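You operate a simulated robot arm through the tools that you are given. There is no shell and no other tool.

Carry out the task below with a simulated robot arm. There is one attempt and no reset: what you move stays moved.

Task
Put things in order on the far end of the green bench. At the end: the plain silver ring stands where the black pulley stood; the blue gauge block stands where the silver weight stood; the black pulley stands on top of the gold marking card; the silver weight stands where the plain silver ring stood; whatever was shut is shut again. Leave all else as you found it, and nothing knocked over.

The check looks at the end state, three seconds after you hand in, the way a careful person would. Anything else that was tipped, shoved, dropped, spilled or broken makes it a failure.

Robot
A 7-joint arm with a two-finger gripper, fixed in place. Base frame: the origin is at the foot of the arm, x ahead of it, y to its left, z up; the work surface is at about z = 0. Readings come in m, degrees, newtons and seconds.
With the tool pointing down near the work surface it reaches from about 0.16 to 0.38 m from the base axis. Its first joint turns from -72.0 to 72.0 degrees. Payload 0.6 kg.
The TCP is the grasp point between the finger pads, 0.022 m short of the fingertips. In the tool frame z runs along the fingers and y along their closing line. Largest opening 0.092 m; the body of the gripper starts 0.065 m behind the TCP.
Orientation is that of the tool frame in the base frame, as a unit quaternion [x, y, z, w]. With the fingers straight down and closing along the base's y, the tool's x points along the base's -x, its y along +y and its z along -z.

Tools
- The arm moves only by the tool arm_command. Its argument "targets" is a list of rows, each a list of 7 numbers: the gripper command, from -1 (shut) to 1 (fully open), values between in proportion, then the shift along the tool's x, y, z in m, then the turn, a rotation vector about the tool's x, y, z in degrees. In form: [[grip, x, y, z, rx, ry, rz], ...]. A call has 1 to 20 rows; each row is the pose to reach, as a shift and turn from the pose commanded when the call began, along the tool's axes at that moment. Each row takes 0.2 s and may step no farther than 0.05 m and 8.6 degrees from the row before; otherwise, or with a gripper value out of range, the whole call is refused. A pose out of reach is approached as far as the arm can. The call stops where the force on the tool passes 40 N (or 10 N more than at its start, if that is more) or the arm is blocked; 0.2 s more then pass. Each finger halts on what it meets, pressing with about 23 N; the grip force reading is that of the motor and also rises with nothing between the fingers. The clock runs only during rows and for 0.2 s after the last one: add rows that repeat a pose to give the fingers time. It gives the time, the measured TCP pose, the force on the tool (base axes), the opening and the grip force at its end, in the units of the frame above (readings bear some noise), with the torque about the TCP (base axes, N m) and any sound that the robot's microphone picked up.
- Cameras (640 x 400 px; columns grow to the right, rows downward): "scene" is fixed at [0.0374, -0.2691, 0.3851]; the picture's right is [0.88, -0.47, 0.00], its down [-0.35, -0.65, -0.68] and it looks along [0.32, 0.60, -0.73] (base axes); focal length 214 px, centre (320, 200). "wrist" rides on the gripper at [0.071, 0.019, -0.102] in the tool frame; the picture's right is [-0.26, 0.97, 0.00], its down [-0.75, -0.21, -0.62] and it looks along [-0.60, -0.16, 0.78] (tool axes); focal length 280 px, centre (320, 200).
- snapshot(camera): a new picture of that camera. It takes no simulated time.
- measure_at(camera, pixels): there is no depth. For up to 12 entries [column, row, z] of the newest picture of that camera ("zoom" is the newest enlarged one), the place [x, y] in the base frame at which the ray of that pixel passes the height z, good to about 0.002 m. It takes no simulated time.
- enlarge(camera, box): a new picture of the part [left, top, right, bottom] of that camera's present view, enlarged. It takes no simulated time.
- hand_in(): hands the job in; it is judged then, once.

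Leave the gripper open and the arm clear of the work at the hand-in unless told otherwise.

The tools are called after ">>>" as name(argument=value, ...) on one line, values as JSON. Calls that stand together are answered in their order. arm_command: Moves the arm, as the interface text tells. Its arguments: {"type":"object","properties":{"targets":{"type":"array"}},"required":["targets"]} The other tools are called the same way: snapshot (camera) takes a picture; measure_at (camera, pixels) gives the place at which the rays of pixels pass given heights; enlarge (camera, box) takes an enlarged picture of a part of a camera's view; hand_in () hands the job in.

At the start:

```text
time_s: 0.0
position: [0.282, 0.0761, 0.2446]
ee_rot: [-0.001, 1.0, -0.002, 0.0]
contact_force: [0.3, 0.5, 0.0]
wrist_torque: [-0.02, 0.01, -0.01]
opening: 0.0921
grip_force: 0.0
```

scene: 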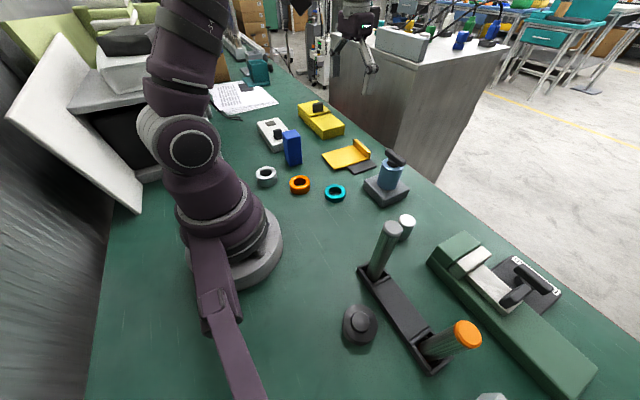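
wrist: 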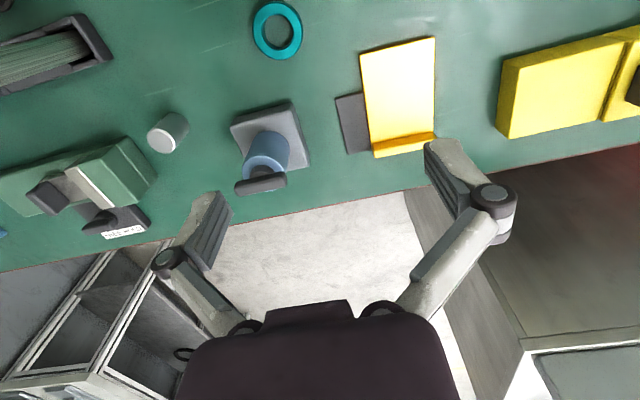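

I see the bench with rings, a blue block, a white box, a yellow box, a gold card, a blue/grey press-like thing, a silver cylinder, and more. I'll enlarge the scene to identify each item.

>>> enlarge(camera="scene", box=[200, 70, 440, 220])

>>> enlarge(camera="scene", box=[320, 190, 600, 400])

>>> enlarge(camera="wrist", box=[0, 0, 340, 260])

```text
2.67 times, centred on (320, 145) of scene
```

zoom: 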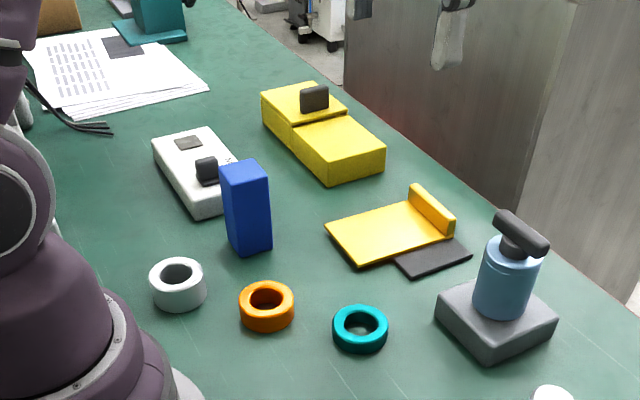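

```text
1.90 times, centred on (460, 295) of scene
```

zoom: 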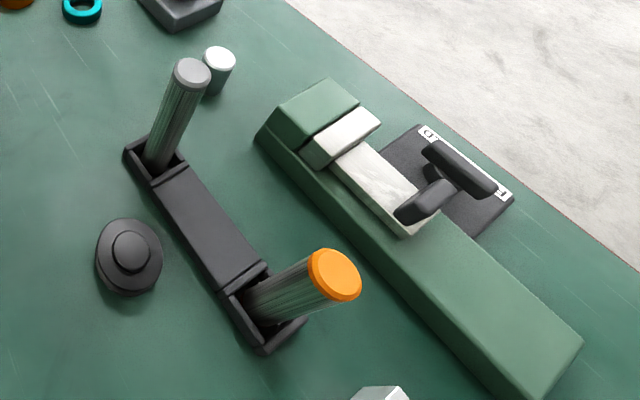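

```text
1.54 times, centred on (170, 130) of wrist
```

zoom: 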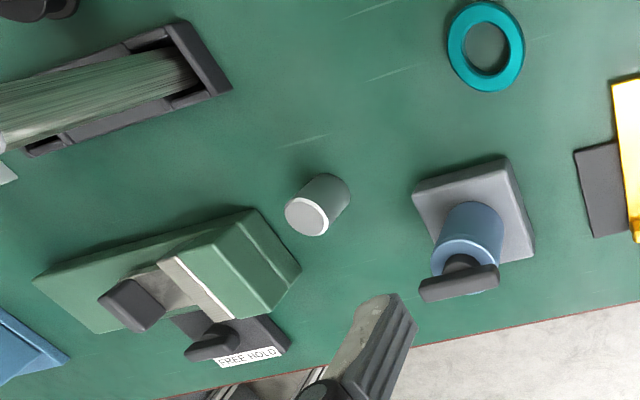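

I'll measure rough base positions for the main items in the scene: silver ring (266,176), blue block (292,160), pulley-like black thing (360,325), cylinder (405,230), card (348,158), silver thing at the bottom (490,397), and others.

>>> snapshot(camera="scene")

>>> measure_at(camera="scene", pixels=[[266, 182, 0], [293, 163, 0], [360, 332, 0], [402, 238, 0], [346, 158, 0], [300, 190, 0], [335, 197, 0], [386, 195, 0], [490, 397, 0.0], [375, 275, 0], [435, 365, 0], [470, 260, 0]])

>>> enlarge(camera="scene", box=[400, 300, 560, 400])

>>> enlarge(camera="scene", box=[420, 220, 580, 320])

>>> enlarge(camera="scene", box=[320, 200, 480, 300])

>>> enlarge(camera="scene", box=[240, 90, 360, 165])

```text
taken
```

scene: 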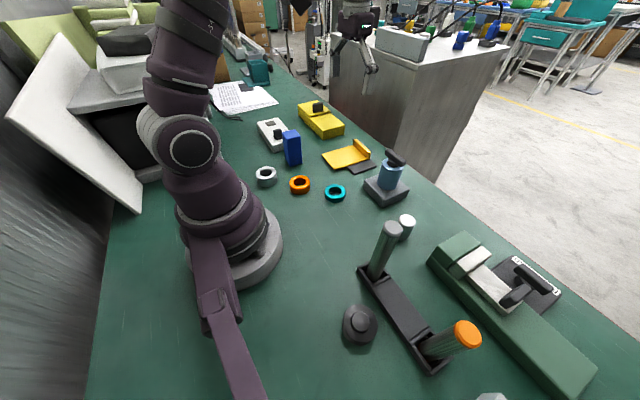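

```text
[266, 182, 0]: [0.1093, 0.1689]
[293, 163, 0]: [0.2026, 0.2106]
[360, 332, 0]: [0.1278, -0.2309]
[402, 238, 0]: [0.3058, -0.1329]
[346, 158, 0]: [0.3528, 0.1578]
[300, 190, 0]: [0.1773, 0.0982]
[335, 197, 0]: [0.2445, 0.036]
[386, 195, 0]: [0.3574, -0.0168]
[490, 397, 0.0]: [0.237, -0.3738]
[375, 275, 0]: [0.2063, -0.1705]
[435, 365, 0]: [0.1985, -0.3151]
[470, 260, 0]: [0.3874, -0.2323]
```

```text
4.00 times, centred on (480, 350) of scene
```

zoom: 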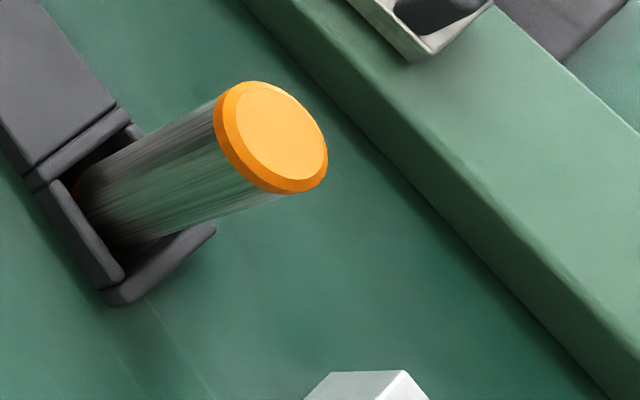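

```text
4.00 times, centred on (500, 270) of scene
```

zoom: 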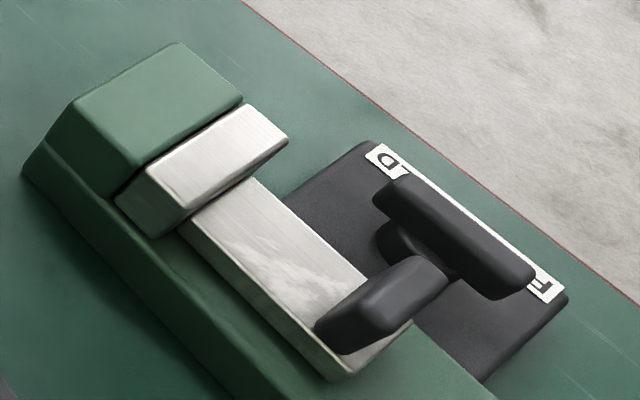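

```text
4.00 times, centred on (400, 250) of scene
```

zoom: 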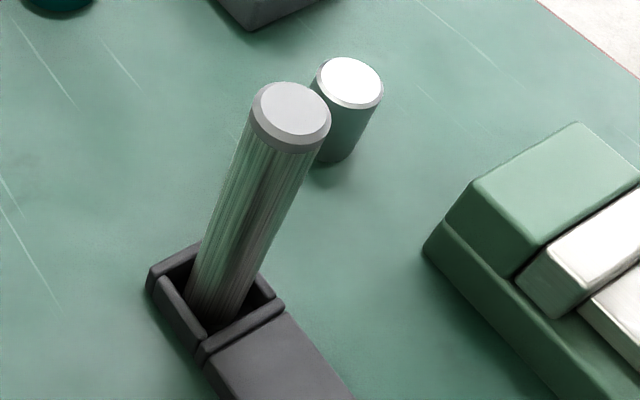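

```text
5.33 times, centred on (300, 128) of scene
```

zoom: 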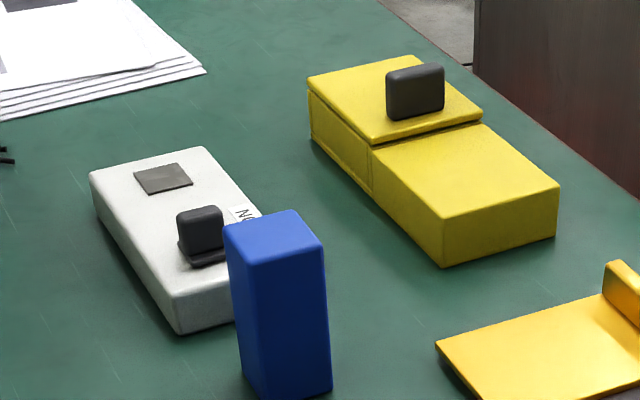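

Next I'll look closer with the wrist camera: the right half (card, yellow box) and the vise on the left.

>>> enlarge(camera="wrist", box=[320, 0, 640, 200])

>>> enlarge(camera="wrist", box=[0, 100, 200, 260])

>>> enlarge(camera="scene", box=[320, 290, 400, 360])

```text
2.00 times, centred on (480, 100) of wrist
```

zoom: 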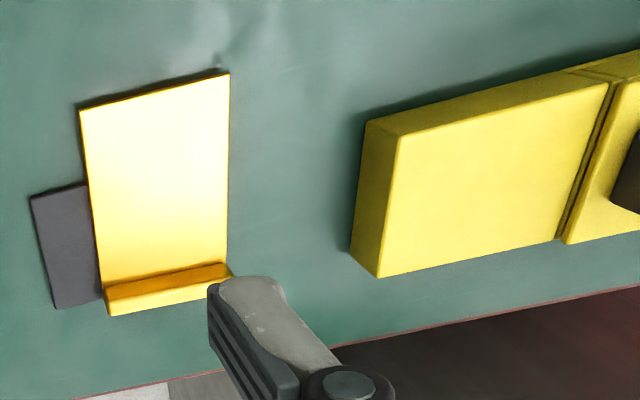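

```text
2.50 times, centred on (100, 180) of wrist
```

zoom: 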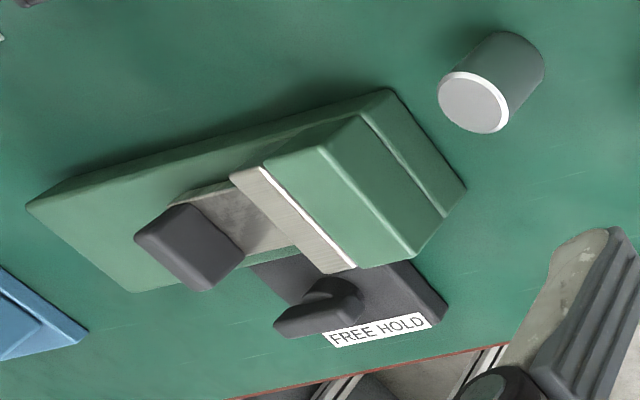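

```text
5.71 times, centred on (360, 325) of scene
```

zoom: 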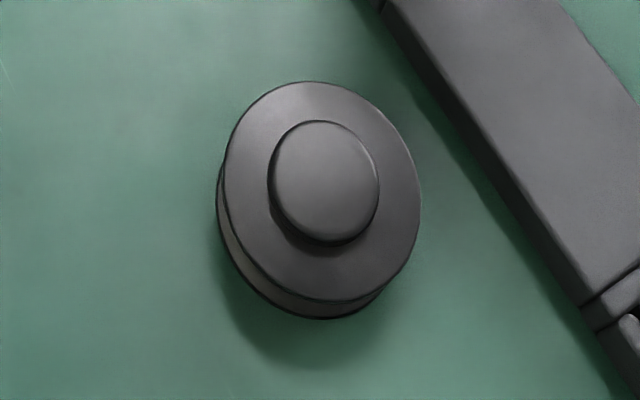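

The black flanged disc at (360,325) seems to be the pulley. The vise has a FREE/HOLD lever. I'll move the arm up and to the right, turning the tool to look over the right end of the bench.

>>> arm_command(targets=[[1, 0.005, -0.02, -0.005, 0, 0, 8], [1, 0.01, -0.04, -0.01, 0, 0, 16], [1, 0.015, -0.06, -0.015, 0, 0, 24], [1, 0.02, -0.08, -0.02, 0, 0, 32], [1, 0.025, -0.1, -0.025, 0, 0, 40], [1, 0.03, -0.12, -0.03, 0, 0, 48], [1, 0.035, -0.14, -0.035, 0, 0, 56], [1, 0.04, -0.16, -0.04, 0, 0, 64]])

>>> snapshot(camera="wrist")

>>> snapshot(camera="scene")

```text
time_s: 1.8
position: [0.2438, -0.0847, 0.2839]
ee_rot: [0.531, 0.848, -0.001, 0.002]
contact_force: [0.0, 0.2, 0.1]
wrist_torque: [-0.02, 0.0, 0.01]
opening: 0.0921
grip_force: 0.1
```

```text
taken
```

wrist: 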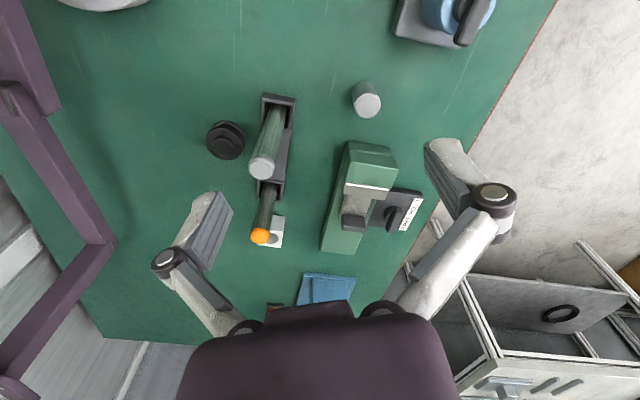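

```text
taken
```

scene: 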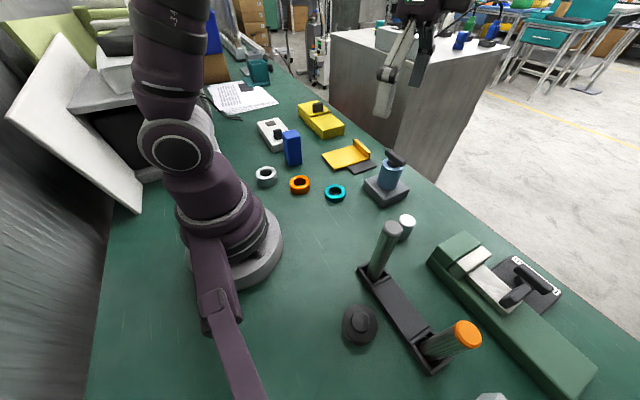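

>>> enlarge(camera="wrist", box=[180, 60, 440, 220])

>>> enlarge(camera="wrist", box=[200, 180, 400, 310])

>>> enlarge(camera="wrist", box=[320, 120, 440, 260])

```text
2.46 times, centred on (310, 140) of wrist
```

zoom: 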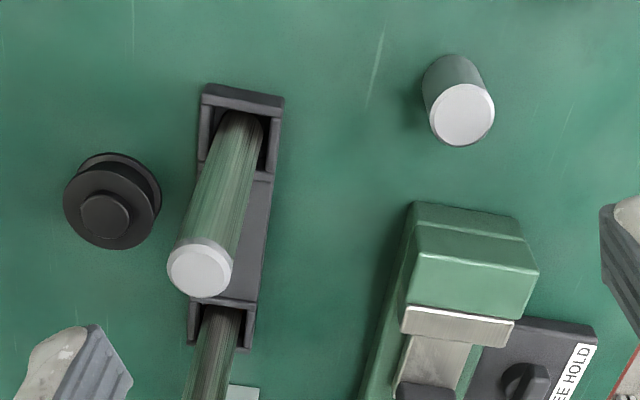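

```text
3.08 times, centred on (300, 245) of wrist
```

zoom: 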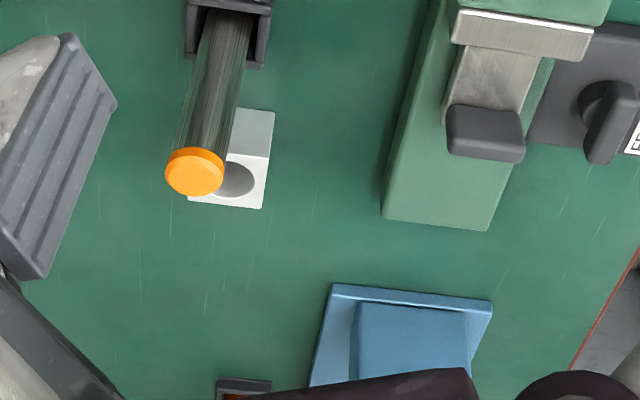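

```text
2.86 times, centred on (380, 190) of wrist
```

zoom: 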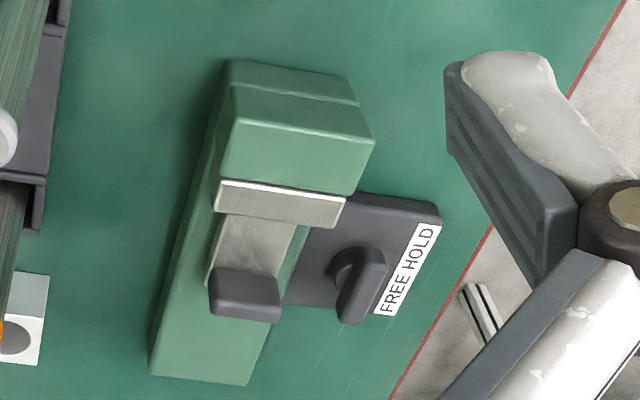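

I see a white block with a hole and a blue box farther right. I'll turn and tilt further to view the right end, then later the left.

>>> arm_command(targets=[[1, 0, 0, 0, 0, 0, 8], [1, 0.0, 0, 0, 0, 0, 16], [1, 0, 0, 0, 0, -8, 16], [1, 0, 0, 0, 0, -16, 16], [1, 0, 0, 0, 0, -22, 16]])

>>> snapshot(camera="wrist")

```text
time_s: 3.0
position: [0.2423, -0.0847, 0.2845]
ee_rot: [0.632, 0.751, -0.103, 0.163]
contact_force: [-0.2, -0.6, 0.3]
wrist_torque: [-0.01, -0.03, 0.0]
opening: 0.092
grip_force: 0.0
```

```text
taken
```

wrist: 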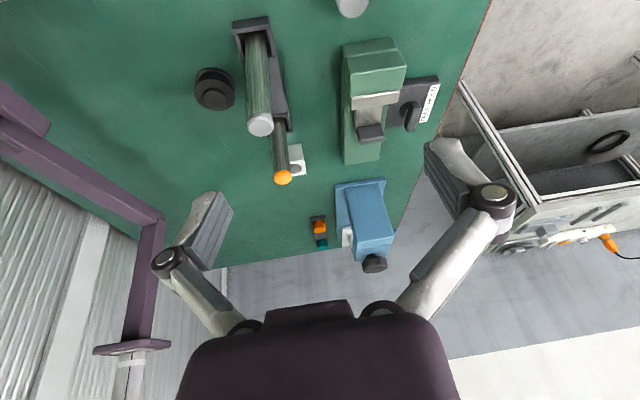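

>>> enlarge(camera="wrist", box=[260, 130, 420, 280])

>>> enlarge(camera="wrist", box=[180, 10, 340, 130])

>>> measure_at(camera="wrist", pixels=[[214, 90, 0], [360, 215, 0], [320, 230, 0], [296, 160, 0], [360, 150, 0], [360, 45, 0.02]])

```text
2.67 times, centred on (340, 205) of wrist
```

zoom: 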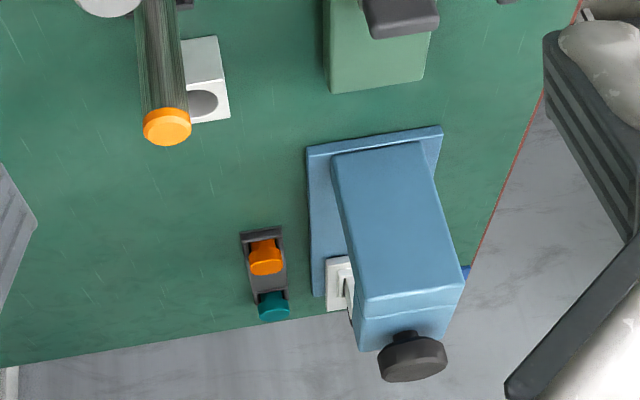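

```text
3.33 times, centred on (260, 70) of wrist
```

zoom: 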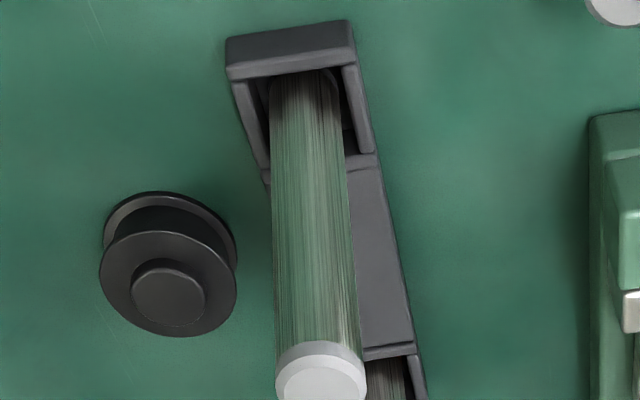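

```text
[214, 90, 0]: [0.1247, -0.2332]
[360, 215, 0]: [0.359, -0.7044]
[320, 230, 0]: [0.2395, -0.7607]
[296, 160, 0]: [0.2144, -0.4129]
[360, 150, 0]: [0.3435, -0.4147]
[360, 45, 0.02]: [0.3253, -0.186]
```

The right end shows only other equipment. Reversing the tilt and swinging to the left to inspect the left end.

>>> arm_command(targets=[[1, 0, 0, 0, 0, 5.5, -4], [1, 0, 0, 0, 0, 11, -8], [1, 0, 0, 0, 0, 16.5, -12], [1, 0, 0, 0, 0, 22, -16]])

>>> arm_command(targets=[[1, 0, 0, 0, 0, 0, -8], [1, 0, 0, 0, 0, 0, -16], [1, 0, 0, 0, 0, 0, -24], [1, 0, 0, 0, 0, 0, -32], [1, 0, 0, 0, 0, 0, -40], [1, 0, 0, 0, 0, 0, -48], [1, 0, 0, 0, 0, 0, -56], [1, 0, 0, 0, 0, 0, -64]])

```text
time_s: 4.0
position: [0.2425, -0.0844, 0.2845]
ee_rot: [0.529, 0.849, 0.0, 0.0]
contact_force: [-0.3, -0.2, 0.3]
wrist_torque: [0.02, -0.03, -0.01]
opening: 0.0921
grip_force: 0.0
```

```text
time_s: 5.8
position: [0.2442, -0.0849, 0.285]
ee_rot: [-0.002, 1.0, -0.002, 0.002]
contact_force: [0.1, -0.4, 0.1]
wrist_torque: [0.01, 0.01, 0.02]
opening: 0.0922
grip_force: 0.0
```

Arm is back to straight. Now moving left (y +0.17) with yaw toward the left to view the card, yellow box, white box, and ring.

>>> arm_command(targets=[[1, 0.005, 0.02, 0, 0, 0, -6], [1, 0.01, 0.04, 0, 0, 0, -12], [1, 0.015, 0.06, 0, 0, 0, -18], [1, 0.02, 0.08, 0, 0, 0, -24], [1, 0.025, 0.1, 0, 0, 0, -30], [1, 0.03, 0.12, 0, 0, 0, -36], [1, 0.03, 0.14, 0, 0, 0, -42], [1, 0.03, 0.14, 0, 0, 0, -48]])

>>> snapshot(camera="wrist")

```text
time_s: 7.6
position: [0.2127, 0.056, 0.2844]
ee_rot: [-0.408, 0.913, -0.001, 0.0]
contact_force: [0.1, 0.5, 0.3]
wrist_torque: [-0.01, 0.02, 0.0]
opening: 0.0919
grip_force: 0.0
```

```text
taken
```

wrist: 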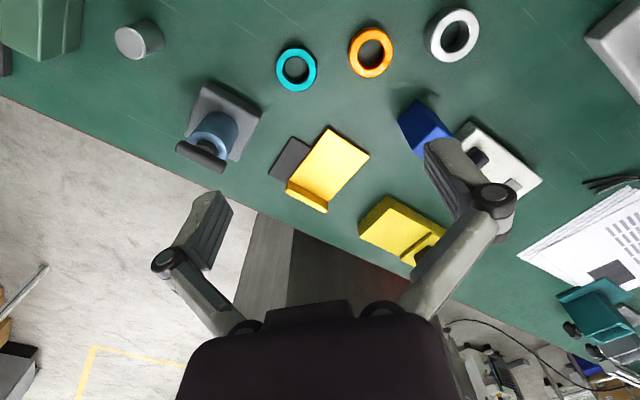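

>>> enlarge(camera="wrist", box=[250, 100, 410, 220])

>>> enlarge(camera="wrist", box=[380, 0, 580, 240])

>>> enlarge(camera="wrist", box=[90, 0, 270, 180])

>>> measure_at(camera="wrist", pixels=[[330, 127, 0.005], [369, 157, 0.005], [287, 187, 0.005], [324, 210, 0.005], [290, 135, 0], [268, 173, 0], [454, 36, 0], [454, 36, 0.02], [297, 70, 0.01], [371, 52, 0.01]])

```text
3.33 times, centred on (330, 160) of wrist
```

zoom: 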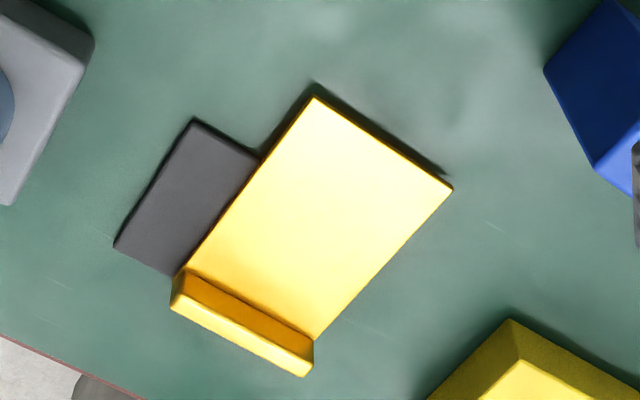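

```text
1.67 times, centred on (480, 120) of wrist
```

zoom: 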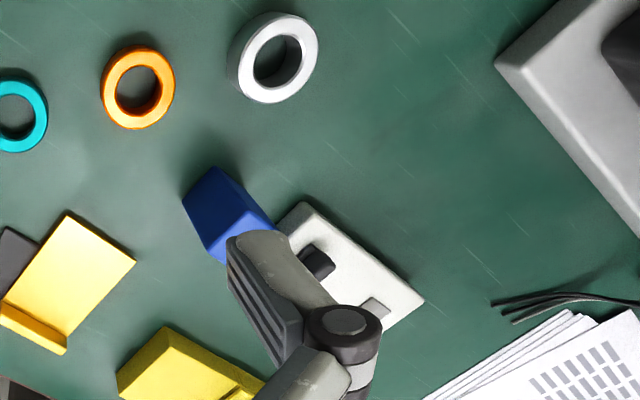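

```text
2.22 times, centred on (180, 90) of wrist
```

zoom: 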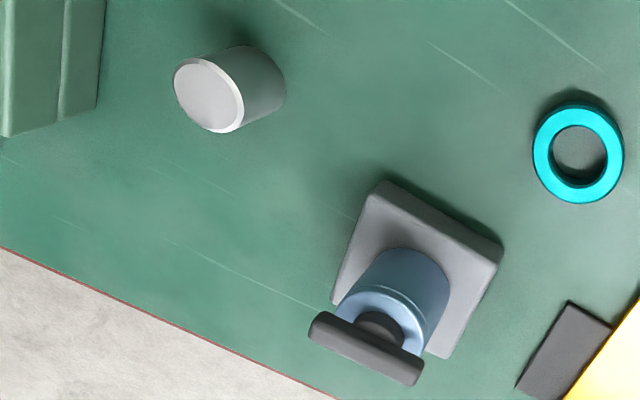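

```text
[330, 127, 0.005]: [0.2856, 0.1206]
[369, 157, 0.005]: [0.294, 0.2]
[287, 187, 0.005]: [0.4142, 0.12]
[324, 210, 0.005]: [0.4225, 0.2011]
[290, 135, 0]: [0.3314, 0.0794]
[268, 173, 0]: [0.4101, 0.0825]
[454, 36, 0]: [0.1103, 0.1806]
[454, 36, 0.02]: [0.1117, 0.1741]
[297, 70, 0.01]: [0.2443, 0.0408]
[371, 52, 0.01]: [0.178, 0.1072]
```

The wrist view shows all named items: silver ring (454,36), blue block (425,125), weight (140,40), and gold card (x 0.286–0.42, y 0.12–0.20, with a raised lip at the far side). All are free on the bench, so nothing appears to need opening. Plan: pulley → card, ring → pulley place, weight → ring place, block → weight place. First I hover above the pulley to measure it.

>>> arm_command(targets=[[1, 0.034, -0.0159, 0.0, 0, 0, 6], [1, 0.068, -0.0319, 0.0, 0, 0, 12], [1, 0.102, -0.0478, 0.0, 0, 0, 18], [1, 0.136, -0.0637, 0.0, 0, 0, 24], [1, 0.17, -0.0797, 0.01, 0, 0, 30], [1, 0.204, -0.0956, 0.02, 0, 0, 36], [1, 0.238, -0.1115, 0.04, 0, 0, 42], [1, 0.272, -0.1275, 0.065, 0, 0, 48], [1, 0.272, -0.1275, 0.065, 0, 0, 48.2]])

>>> snapshot(camera="wrist")

>>> snapshot(camera="scene")

```text
time_s: 9.6
position: [0.1262, -0.2337, 0.2201]
ee_rot: [0.002, 1.0, -0.002, 0.001]
contact_force: [0.4, -0.4, 0.2]
wrist_torque: [-0.01, 0.03, -0.01]
opening: 0.0918
grip_force: 0.1
```

```text
taken
```

wrist: 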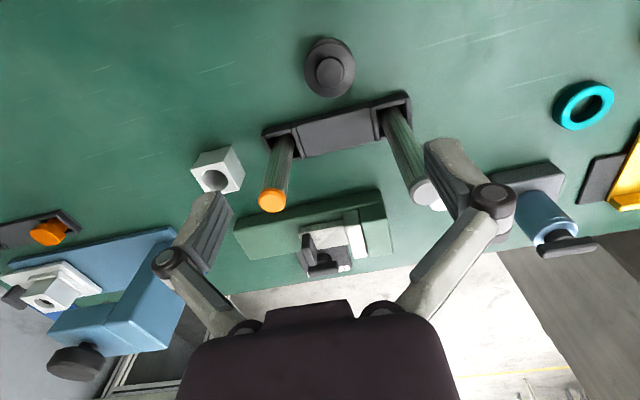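

```text
taken
```

scene: 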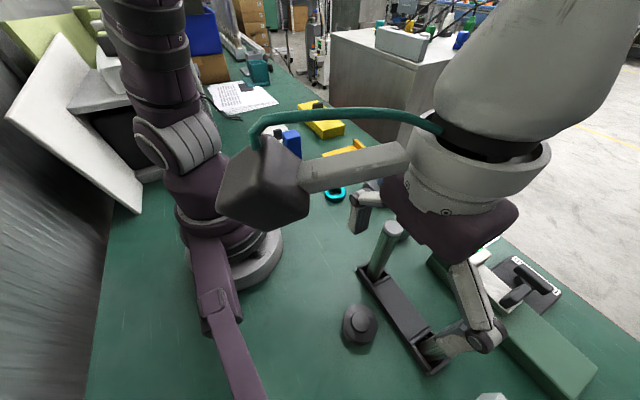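

Pulley appears at (329,68) beneath the gripper. I'll enlarge to find its outline and measure at its top and bottom heights.

>>> enlarge(camera="wrist", box=[270, 20, 390, 120])

>>> enlarge(camera="scene", box=[330, 290, 390, 360])

```text
4.00 times, centred on (330, 70) of wrist
```

zoom: 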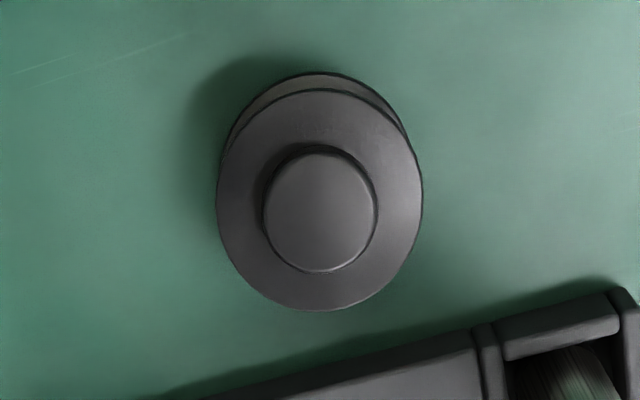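

```text
5.71 times, centred on (360, 325) of scene
```

zoom: 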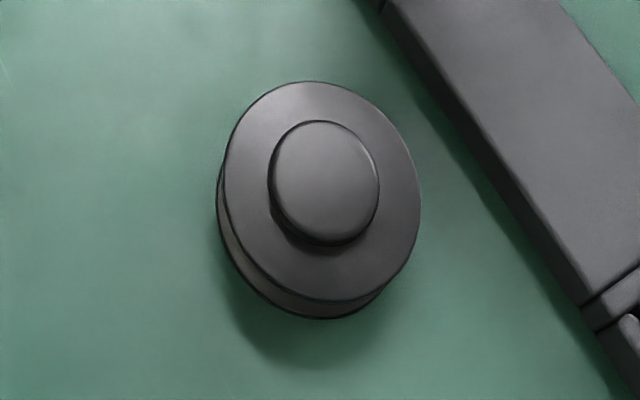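

>>> measure_at(camera="wrist", pixels=[[330, 70, 0], [330, 70, 0.02], [330, 70, 0.03], [330.2, 72.7, 0.02], [330.2, 72.7, 0.03], [330.2, 72.7, 0.04], [304.2, 72, 0.02], [355.7, 72, 0.02]])

>>> measure_at(camera="scene", pixels=[[360.3, 323.4, 0], [360.3, 323.4, 0.02], [360.3, 323.4, 0.03], [360.7, 321.7, 0.02], [360.7, 321.7, 0.03], [360.7, 321.7, 0.04], [387, 225, 0.05], [392, 228, 0.1], [392, 228, 0.12]])

```text
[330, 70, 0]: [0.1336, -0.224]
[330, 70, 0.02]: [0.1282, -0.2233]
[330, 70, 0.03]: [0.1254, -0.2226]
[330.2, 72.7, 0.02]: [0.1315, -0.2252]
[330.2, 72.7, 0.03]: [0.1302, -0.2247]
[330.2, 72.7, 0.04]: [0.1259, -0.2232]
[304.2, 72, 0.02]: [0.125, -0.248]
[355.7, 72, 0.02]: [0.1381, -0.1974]
```

```text
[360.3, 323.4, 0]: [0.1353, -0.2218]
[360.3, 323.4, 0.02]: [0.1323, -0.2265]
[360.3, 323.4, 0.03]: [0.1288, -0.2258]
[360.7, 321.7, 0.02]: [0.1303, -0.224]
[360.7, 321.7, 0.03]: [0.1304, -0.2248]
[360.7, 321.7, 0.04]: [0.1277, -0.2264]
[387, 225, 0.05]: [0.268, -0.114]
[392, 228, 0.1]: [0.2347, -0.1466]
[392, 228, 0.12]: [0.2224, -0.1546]
```

Pulley centre ≈ (0.130, −0.225), diameter ≈ 0.052. Lowering to z≈0.12 above it for a finer look.

>>> arm_command(targets=[[1, -0.004, 0.009, 0.03, 0, 0, 0], [1, -0.004, 0.009, 0.06, 0, 0, 0], [1, -0.004, 0.009, 0.09, 0, 0, 0], [1, -0.004, 0.009, 0.11, 0, 0, 0], [1, -0.004, 0.009, 0.12, 0, 0, 0]])

>>> snapshot(camera="wrist")

>>> enlarge(camera="wrist", box=[240, 40, 400, 170])

>>> snapshot(camera="scene")

```text
time_s: 10.8
position: [0.1304, -0.2239, 0.0991]
ee_rot: [0.001, 1.0, -0.001, 0.001]
contact_force: [-0.2, 0.0, -0.1]
wrist_torque: [0.0, 0.03, 0.01]
opening: 0.092
grip_force: 0.0
```

```text
taken
```

wrist: 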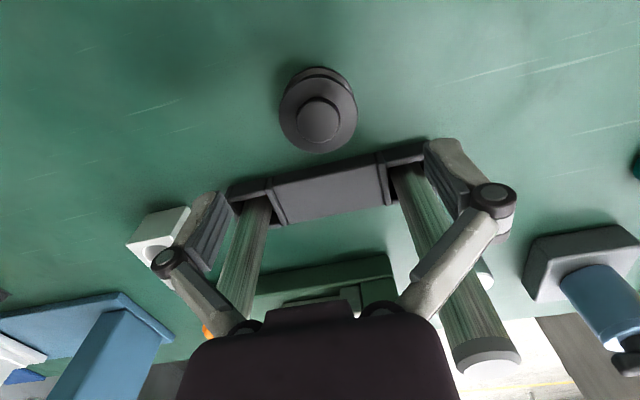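

```text
3.08 times, centred on (320, 105) of wrist
```

zoom: 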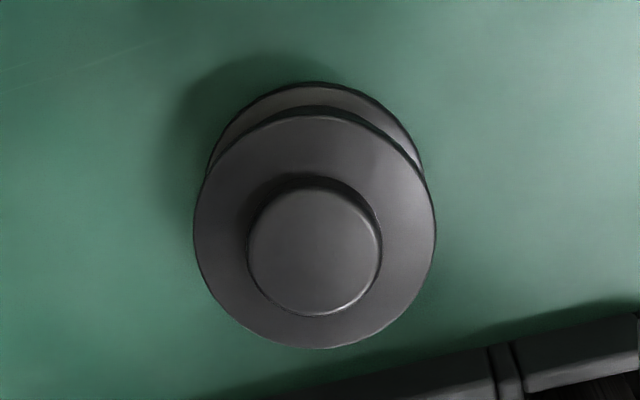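

```text
taken
```

scene: 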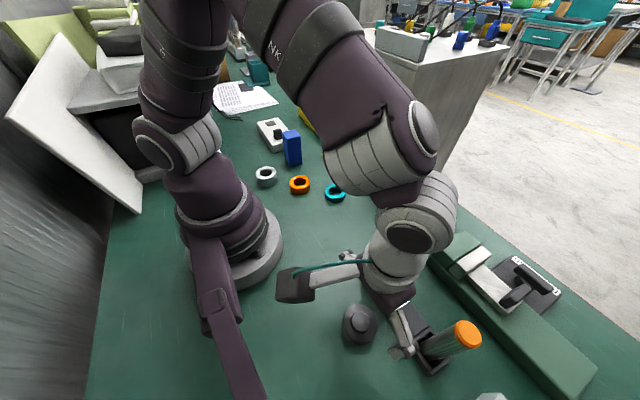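

Fine view of the pulley: top flange at zoom (315,228), hub (314,250). I'll measure these, and also triangulate the silver rod's top (wrist (488,360), scene (392,229)) to check clearance.

>>> measure_at(camera="wrist", pixels=[[318.4, 114, 0.02], [318.4, 114, 0.025], [318.4, 119, 0.03], [318.4, 119, 0.035], [488, 362, 0.1], [488, 362, 0.12], [488, 362, 0.14], [425, 180, 0.02], [405, 165, 0.01], [430, 140, 0.02], [232, 187, 0.02]])

>>> measure_at(camera="scene", pixels=[[392, 229, 0.1], [392, 229, 0.12], [392, 229, 0.14], [361, 321.5, 0.03], [380, 272, 0.01], [465, 334, 0.08], [465, 334, 0.1]])

```text
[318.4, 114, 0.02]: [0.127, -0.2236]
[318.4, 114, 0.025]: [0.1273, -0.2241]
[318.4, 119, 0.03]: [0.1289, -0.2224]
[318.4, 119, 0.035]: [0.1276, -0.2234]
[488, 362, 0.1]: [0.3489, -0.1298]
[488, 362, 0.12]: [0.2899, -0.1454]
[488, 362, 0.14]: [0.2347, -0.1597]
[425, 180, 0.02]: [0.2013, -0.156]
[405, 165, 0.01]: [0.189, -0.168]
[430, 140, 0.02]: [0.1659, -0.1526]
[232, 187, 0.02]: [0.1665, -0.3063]
```

```text
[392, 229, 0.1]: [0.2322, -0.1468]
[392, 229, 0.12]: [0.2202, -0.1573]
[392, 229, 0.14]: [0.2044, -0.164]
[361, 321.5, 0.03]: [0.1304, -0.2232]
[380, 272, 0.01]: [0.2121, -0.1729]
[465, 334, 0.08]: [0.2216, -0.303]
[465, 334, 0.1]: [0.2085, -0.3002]
```

Pulley centre ≈ (0.128, −0.2235). The rod in the rack is ~6 cm away in x, so there's clearance. Descending to TCP z≈0.026 with fingers open.

>>> arm_command(targets=[[1, 0.0024, 0, 0.02, 0, 0, 0], [1, 0.0024, 0, 0.04, 0, 0, 0], [1, 0.0024, 0, 0.055, 0, 0, 0], [1, 0.0024, 0, 0.066, 0, 0, 0], [1, 0.0024, 0, 0.073, 0, 0, 0], [1, 0.0024, 0, 0.073, 0, 0, 0]])

>>> snapshot(camera="wrist")

>>> snapshot(camera="scene")

```text
time_s: 12.2
position: [0.1277, -0.2228, 0.0279]
ee_rot: [0.0, 1.0, -0.001, 0.0]
contact_force: [-0.2, 0.7, 0.8]
wrist_torque: [0.0, -0.02, 0.05]
opening: 0.092
grip_force: 0.0
```

```text
taken
```

wrist: 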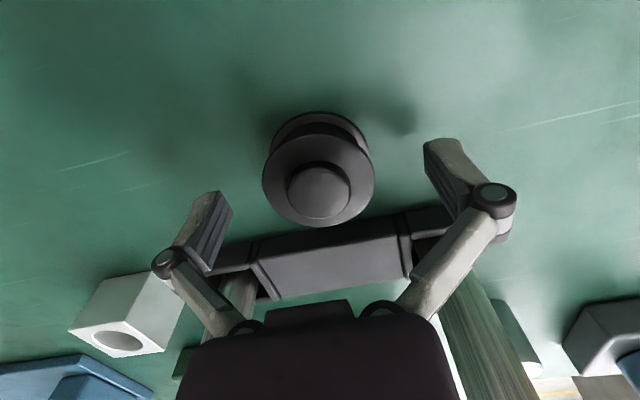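

```text
taken
```

scene: 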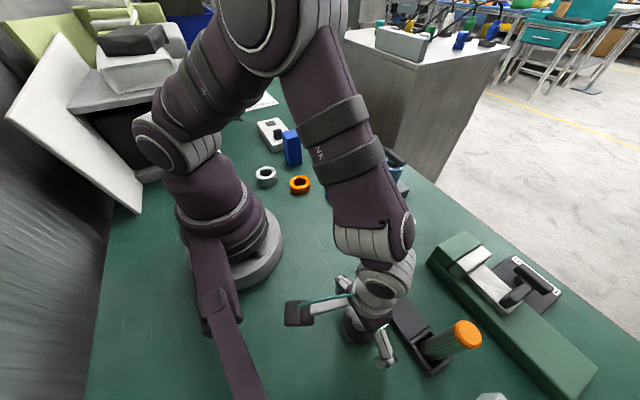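

Pulley is centred under the TCP (hub at (319,190)). Closing the gripper stepwise.

>>> arm_command(targets=[[0.6, 0, 0, 0, 0, 0, 0], [0.4, 0, 0, 0, 0, 0, 0], [0.2, 0, 0, 0, 0, 0, 0], [0.0, 0, 0, 0, 0, 0, 0], [-0.3, 0, 0, 0, 0, 0, 0], [-0.6, 0, 0, 0, 0, 0, 0], [-1, 0, 0, 0, 0, 0, 0], [-1, 0, 0, 0, 0, 0, 0]])

>>> enlarge(camera="wrist", box=[160, 80, 480, 280])

```text
time_s: 14.0
position: [0.1287, -0.2235, 0.0264]
ee_rot: [0.0, 1.0, -0.001, 0.0]
contact_force: [-1.2, -0.2, 12.4]
wrist_torque: [-0.01, 0.0, -0.04]
opening: 0.0514
grip_force: 23.2
```

```text
2.00 times, centred on (320, 180) of wrist
```

zoom: 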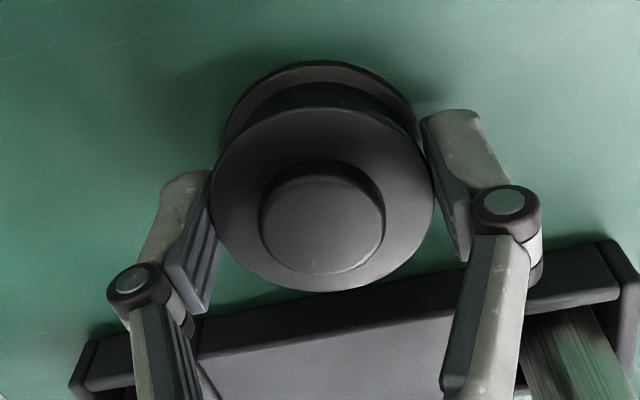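

Gripped: opening 0.0514, force z 12 N — tips are touching the bench slightly. I'll note the pulley's place (measure at hub) and lift gently.

>>> measure_at(camera="zoom", pixels=[[322, 225, 0.03], [322, 225, 0.035], [322, 199, 0.02], [322, 199, 0.025]])

>>> arm_command(targets=[[-1, 0, 0, -0.003, 0, 0, 0], [-1, 0, 0, -0.01, 0, 0, 0], [-1, 0, 0, -0.02, 0, 0, 0], [-1, 0, 0, -0.03, 0, 0, 0], [-1, 0, 0, -0.03, 0, 0, 0]])

>>> snapshot(camera="wrist")

>>> snapshot(camera="scene")

```text
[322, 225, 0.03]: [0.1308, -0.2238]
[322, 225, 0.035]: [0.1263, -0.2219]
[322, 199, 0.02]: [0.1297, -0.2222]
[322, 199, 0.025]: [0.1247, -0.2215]
```

```text
time_s: 15.2
position: [0.1283, -0.2244, 0.0578]
ee_rot: [0.001, 1.0, -0.002, 0.0]
contact_force: [0.8, 0.1, -0.5]
wrist_torque: [-0.01, -0.01, 0.01]
opening: 0.0
grip_force: 23.1
```

```text
taken
```

wrist: 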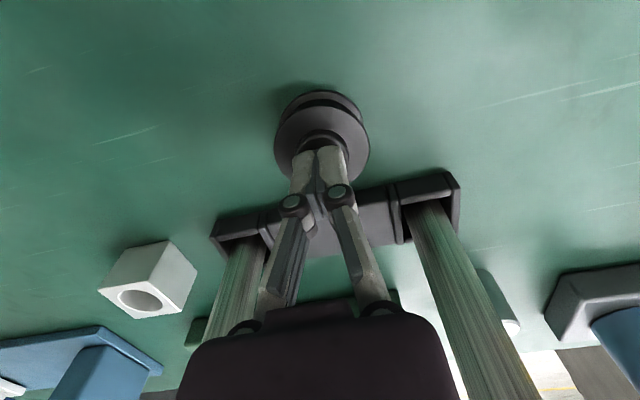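

```text
taken
```

scene: 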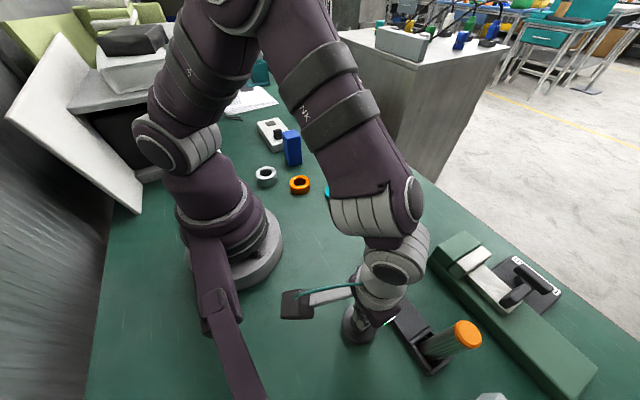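

The fingers closed to zero: the pulley slipped out and stays on the bench. I'll look closely for movement or anything holding it.

>>> enlarge(camera="wrist", box=[240, 70, 400, 170])

>>> enlarge(camera="scene", box=[320, 270, 420, 370])

```text
4.00 times, centred on (320, 120) of wrist
```

zoom: 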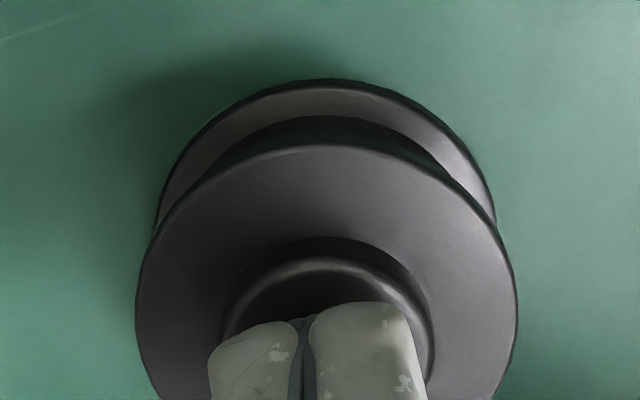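

```text
4.00 times, centred on (370, 320) of scene
```

zoom: 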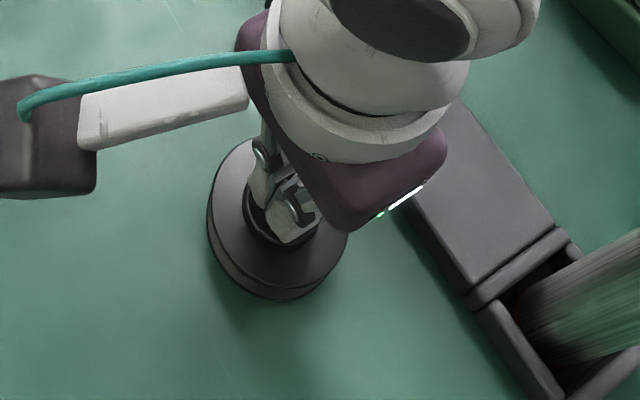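

The pulley looks undisturbed. I'll rise, open, go down again to z≈0.029, grip and lift in tiny steps while reading the force to learn whether it is slick, heavy or held.

>>> arm_command(targets=[[-1, 0, 0, -0.01, 0, 0, 0], [0, 0, 0, -0.01, 0, 0, 0], [1, 0, 0, -0.01, 0, 0, 0], [1, 0, 0, -0.01, 0, 0, 0], [1, 0, 0, -0.01, 0, 0, 0], [1, 0, 0, -0.01, 0, 0, 0], [1, 0, 0, -0.01, 0, 0, 0], [1, 0, 0, 0.005, 0, 0, 0], [1, 0, 0, 0.015, 0, 0, 0], [1, 0, 0, 0.022, 0, 0, 0], [1, 0, 0, 0.0265, 0, 0, 0], [1, 0, 0, 0.0265, 0, 0, 0]])

>>> arm_command(targets=[[0.5, 0, 0, 0, 0, 0, 0], [0.3, 0, 0, 0, 0, 0, 0], [0.1, 0, 0, 0, 0, 0, 0], [-0.3, 0, 0, 0, 0, 0, 0], [-1, 0, 0, 0, 0, 0, 0], [-1, 0, 0, 0, 0, 0, 0], [-1, 0, 0, 0, 0, 0, 0], [-1, 0, 0, 0, 0, 0, 0]])

>>> arm_command(targets=[[-1, 0, 0, -0.002, 0, 0, 0], [-1, 0, 0, -0.002, 0, 0, 0]])

```text
time_s: 17.8
position: [0.1278, -0.2222, 0.0296]
ee_rot: [0.002, 1.0, -0.003, 0.0]
contact_force: [-0.1, 0.4, 0.6]
wrist_torque: [0.01, 0.0, 0.0]
opening: 0.092
grip_force: 0.0
```

```text
time_s: 19.6
position: [0.129, -0.2235, 0.0304]
ee_rot: [0.001, 1.0, -0.002, 0.0]
contact_force: [-1.0, -0.3, 10.3]
wrist_torque: [-0.02, 0.02, 0.0]
opening: 0.0511
grip_force: 22.9
```

```text
time_s: 20.2
position: [0.1278, -0.2233, 0.0324]
ee_rot: [0.0, 1.0, -0.001, 0.002]
contact_force: [-0.4, 0.0, -0.4]
wrist_torque: [-0.03, -0.02, 0.01]
opening: 0.0511
grip_force: 23.3
```

Opening is still 0.0511 and force relaxed to −0.4 N after 2 mm. Continuing the lift in tiny steps.

>>> arm_command(targets=[[-1, 0, 0, -0.002, 0, 0, 0], [-1, 0, 0, -0.002, 0, 0, 0]])

>>> arm_command(targets=[[-1, 0, 0, -0.002, 0, 0, 0], [-1, 0, 0, -0.002, 0, 0, 0]])

>>> enlarge(camera="wrist", box=[160, 80, 480, 280])

```text
time_s: 20.8
position: [0.1273, -0.2246, 0.0339]
ee_rot: [0.001, 1.0, -0.001, 0.002]
contact_force: [0.0, 0.4, -1.5]
wrist_torque: [0.0, 0.03, 0.01]
opening: 0.0511
grip_force: 23.1
```

```text
time_s: 21.4
position: [0.1272, -0.2236, 0.0357]
ee_rot: [0.002, 1.0, -0.001, 0.001]
contact_force: [0.8, -0.1, -2.0]
wrist_torque: [0.02, 0.02, 0.02]
opening: 0.0512
grip_force: 22.7
```

```text
2.00 times, centred on (320, 180) of wrist
```

zoom: 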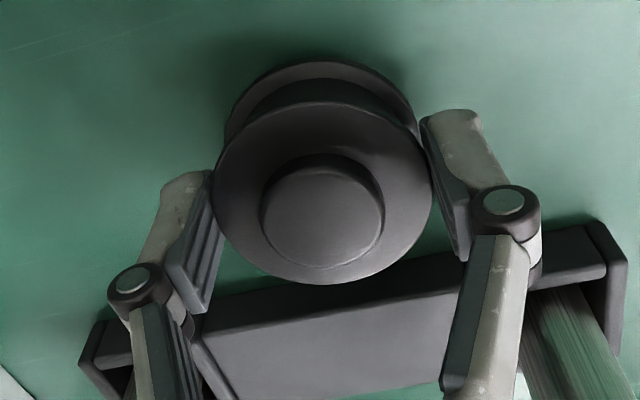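

Force now about −2 N (looks like the pulley's weight). Lifting further in steps and comparing its image position (hub at zoom (322,217)).

>>> arm_command(targets=[[-1, 0, 0, -0.003, 0, 0, 0], [-1, 0, 0, -0.006, 0, 0, 0], [-1, 0, 0, -0.006, 0, 0, 0]])

>>> enlarge(camera="wrist", box=[160, 80, 480, 280])

```text
time_s: 22.2
position: [0.1289, -0.2242, 0.0428]
ee_rot: [0.001, 1.0, -0.002, -0.001]
contact_force: [-0.5, -0.8, -0.5]
wrist_torque: [0.01, 0.02, -0.01]
opening: 0.0511
grip_force: 23.1
```

```text
2.00 times, centred on (320, 180) of wrist
```

zoom: 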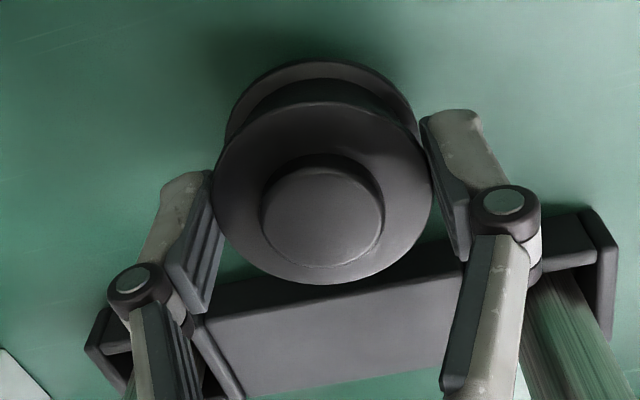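

The pulley stays fixed in the picture while the bench moves: it is held. Lifting to z≈0.13 at a gentle pace.

>>> arm_command(targets=[[-1, 0, 0, -0.005, 0, 0, 0], [-1, 0, 0, -0.012, 0, 0, 0], [-1, 0, 0, -0.02, 0, 0, 0], [-1, 0, 0, -0.028, 0, 0, 0], [-1, 0, 0, -0.036, 0, 0, 0], [-1, 0, 0, -0.044, 0, 0, 0], [-1, 0, 0, -0.052, 0, 0, 0], [-1, 0, 0, -0.06, 0, 0, 0], [-1, 0, 0, -0.068, 0, 0, 0], [-1, 0, 0, -0.076, 0, 0, 0], [-1, 0, 0, -0.084, 0, 0, 0], [-1, 0, 0, -0.088, 0, 0, 0]])

>>> snapshot(camera="wrist")

>>> snapshot(camera="scene")

```text
time_s: 24.8
position: [0.1275, -0.2228, 0.1313]
ee_rot: [0.001, 1.0, -0.002, 0.001]
contact_force: [0.5, 1.1, -1.9]
wrist_torque: [-0.03, -0.04, -0.01]
opening: 0.0513
grip_force: 23.5
```

```text
taken
```

wrist: 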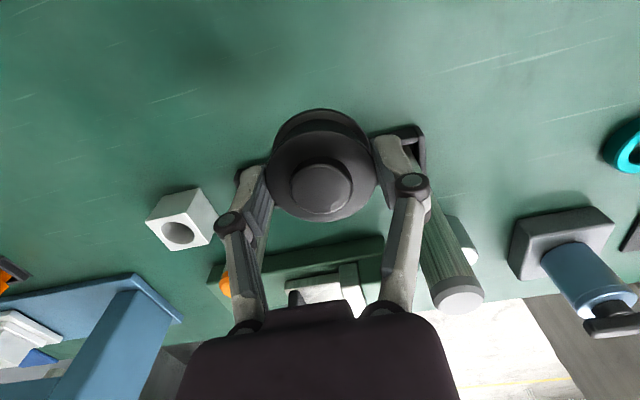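

```text
taken
```

scene: 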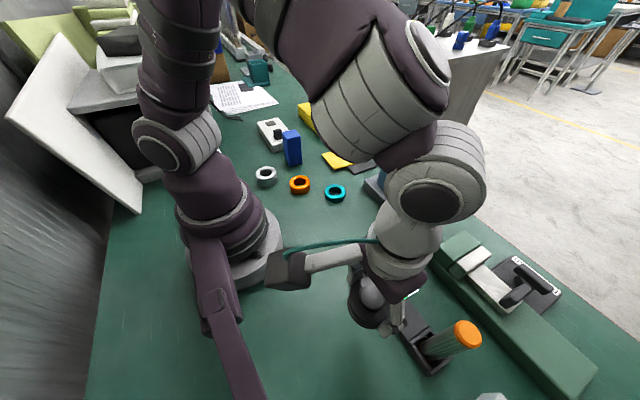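

Holding well (hub fixed at (321,188)). Now carrying left along an inner path, via (0.16,−0.09) and (0.22,0.05), around the rods.

>>> arm_command(targets=[[-1, -0.0015, 0.006, 0, 0, 0, 0], [-1, -0.005, 0.0195, 0, 0, 0, 0], [-1, -0.0085, 0.035, 0, 0, 0, 0], [-1, -0.0125, 0.051, 0, 0, 0, 0], [-1, -0.0165, 0.067, 0, 0, 0, 0], [-1, -0.0205, 0.083, 0, 0, 0, 0], [-1, -0.0245, 0.1, 0, 0, 0, 0], [-1, -0.0285, 0.117, 0, 0, 0, 0], [-1, -0.0325, 0.133, 0, 0, 0, 0], [-1, -0.0385, 0.148, 0, 0, 0, 0], [-1, -0.0445, 0.163, 0, 0, 0, 0], [-1, -0.0505, 0.178, 0, 0, 0, 0], [-1, -0.0565, 0.193, 0, 0, 0, 0], [-1, -0.0625, 0.208, 0, 0, 0, 0], [-1, -0.0695, 0.223, 0, 0, 0, 0], [-1, -0.0765, 0.238, 0, 0, 0, 0], [-1, -0.0845, 0.253, 0, 0, 0, 0], [-1, -0.0905, 0.266, 0, 0, 0, 0], [-1, -0.0925, 0.273, 0, 0, 0, 0]])

>>> snapshot(camera="wrist")

>>> snapshot(camera="scene")

```text
time_s: 28.8
position: [0.2204, 0.049, 0.1302]
ee_rot: [0.001, 1.0, -0.002, 0.0]
contact_force: [0.3, 0.0, -1.6]
wrist_torque: [-0.04, 0.0, 0.0]
opening: 0.051
grip_force: 22.8
```

```text
taken
```

wrist: 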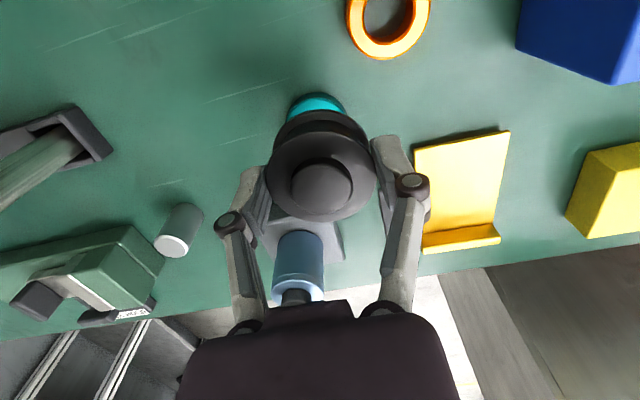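

```text
taken
```

scene: 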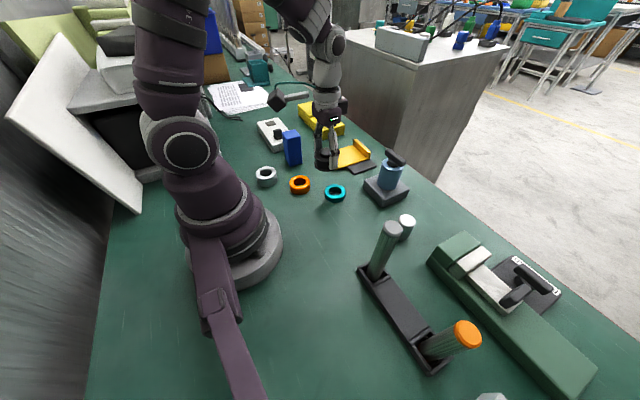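

Still held. The card is visible at (460,195); measuring its corners and lip from this closer view.

>>> enlarge(camera="wrist", box=[380, 110, 560, 260])

>>> measure_at(camera="wrist", pixels=[[414, 148, 0.005], [509, 131, 0.005], [497, 228, 0.005], [425, 236, 0.005], [505, 160, 0.005], [500, 224, 0.02], [565, 215, 0.0], [640, 15, 0.0], [525, 40, 0]])

>>> enlarge(camera="scene", box=[280, 110, 400, 200])

```text
2.67 times, centred on (470, 185) of wrist
```

zoom: 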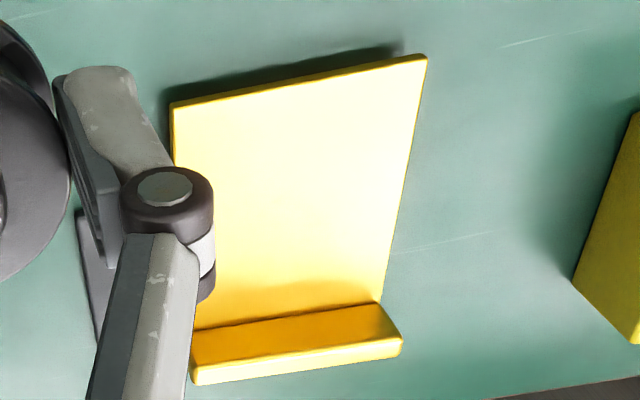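

```text
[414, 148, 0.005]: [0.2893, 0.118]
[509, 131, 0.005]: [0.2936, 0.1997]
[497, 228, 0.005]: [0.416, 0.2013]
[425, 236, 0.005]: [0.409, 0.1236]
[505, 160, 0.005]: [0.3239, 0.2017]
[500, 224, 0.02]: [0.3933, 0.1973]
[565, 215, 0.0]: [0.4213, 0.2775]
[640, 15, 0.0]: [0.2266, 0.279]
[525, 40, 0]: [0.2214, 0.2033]
```

```text
4.44 times, centred on (340, 155) of scene
```

zoom: 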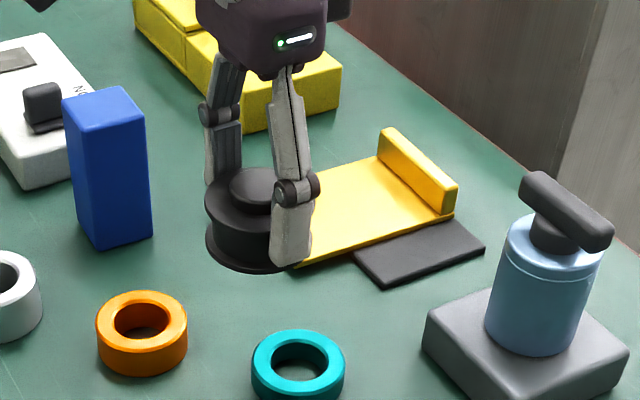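

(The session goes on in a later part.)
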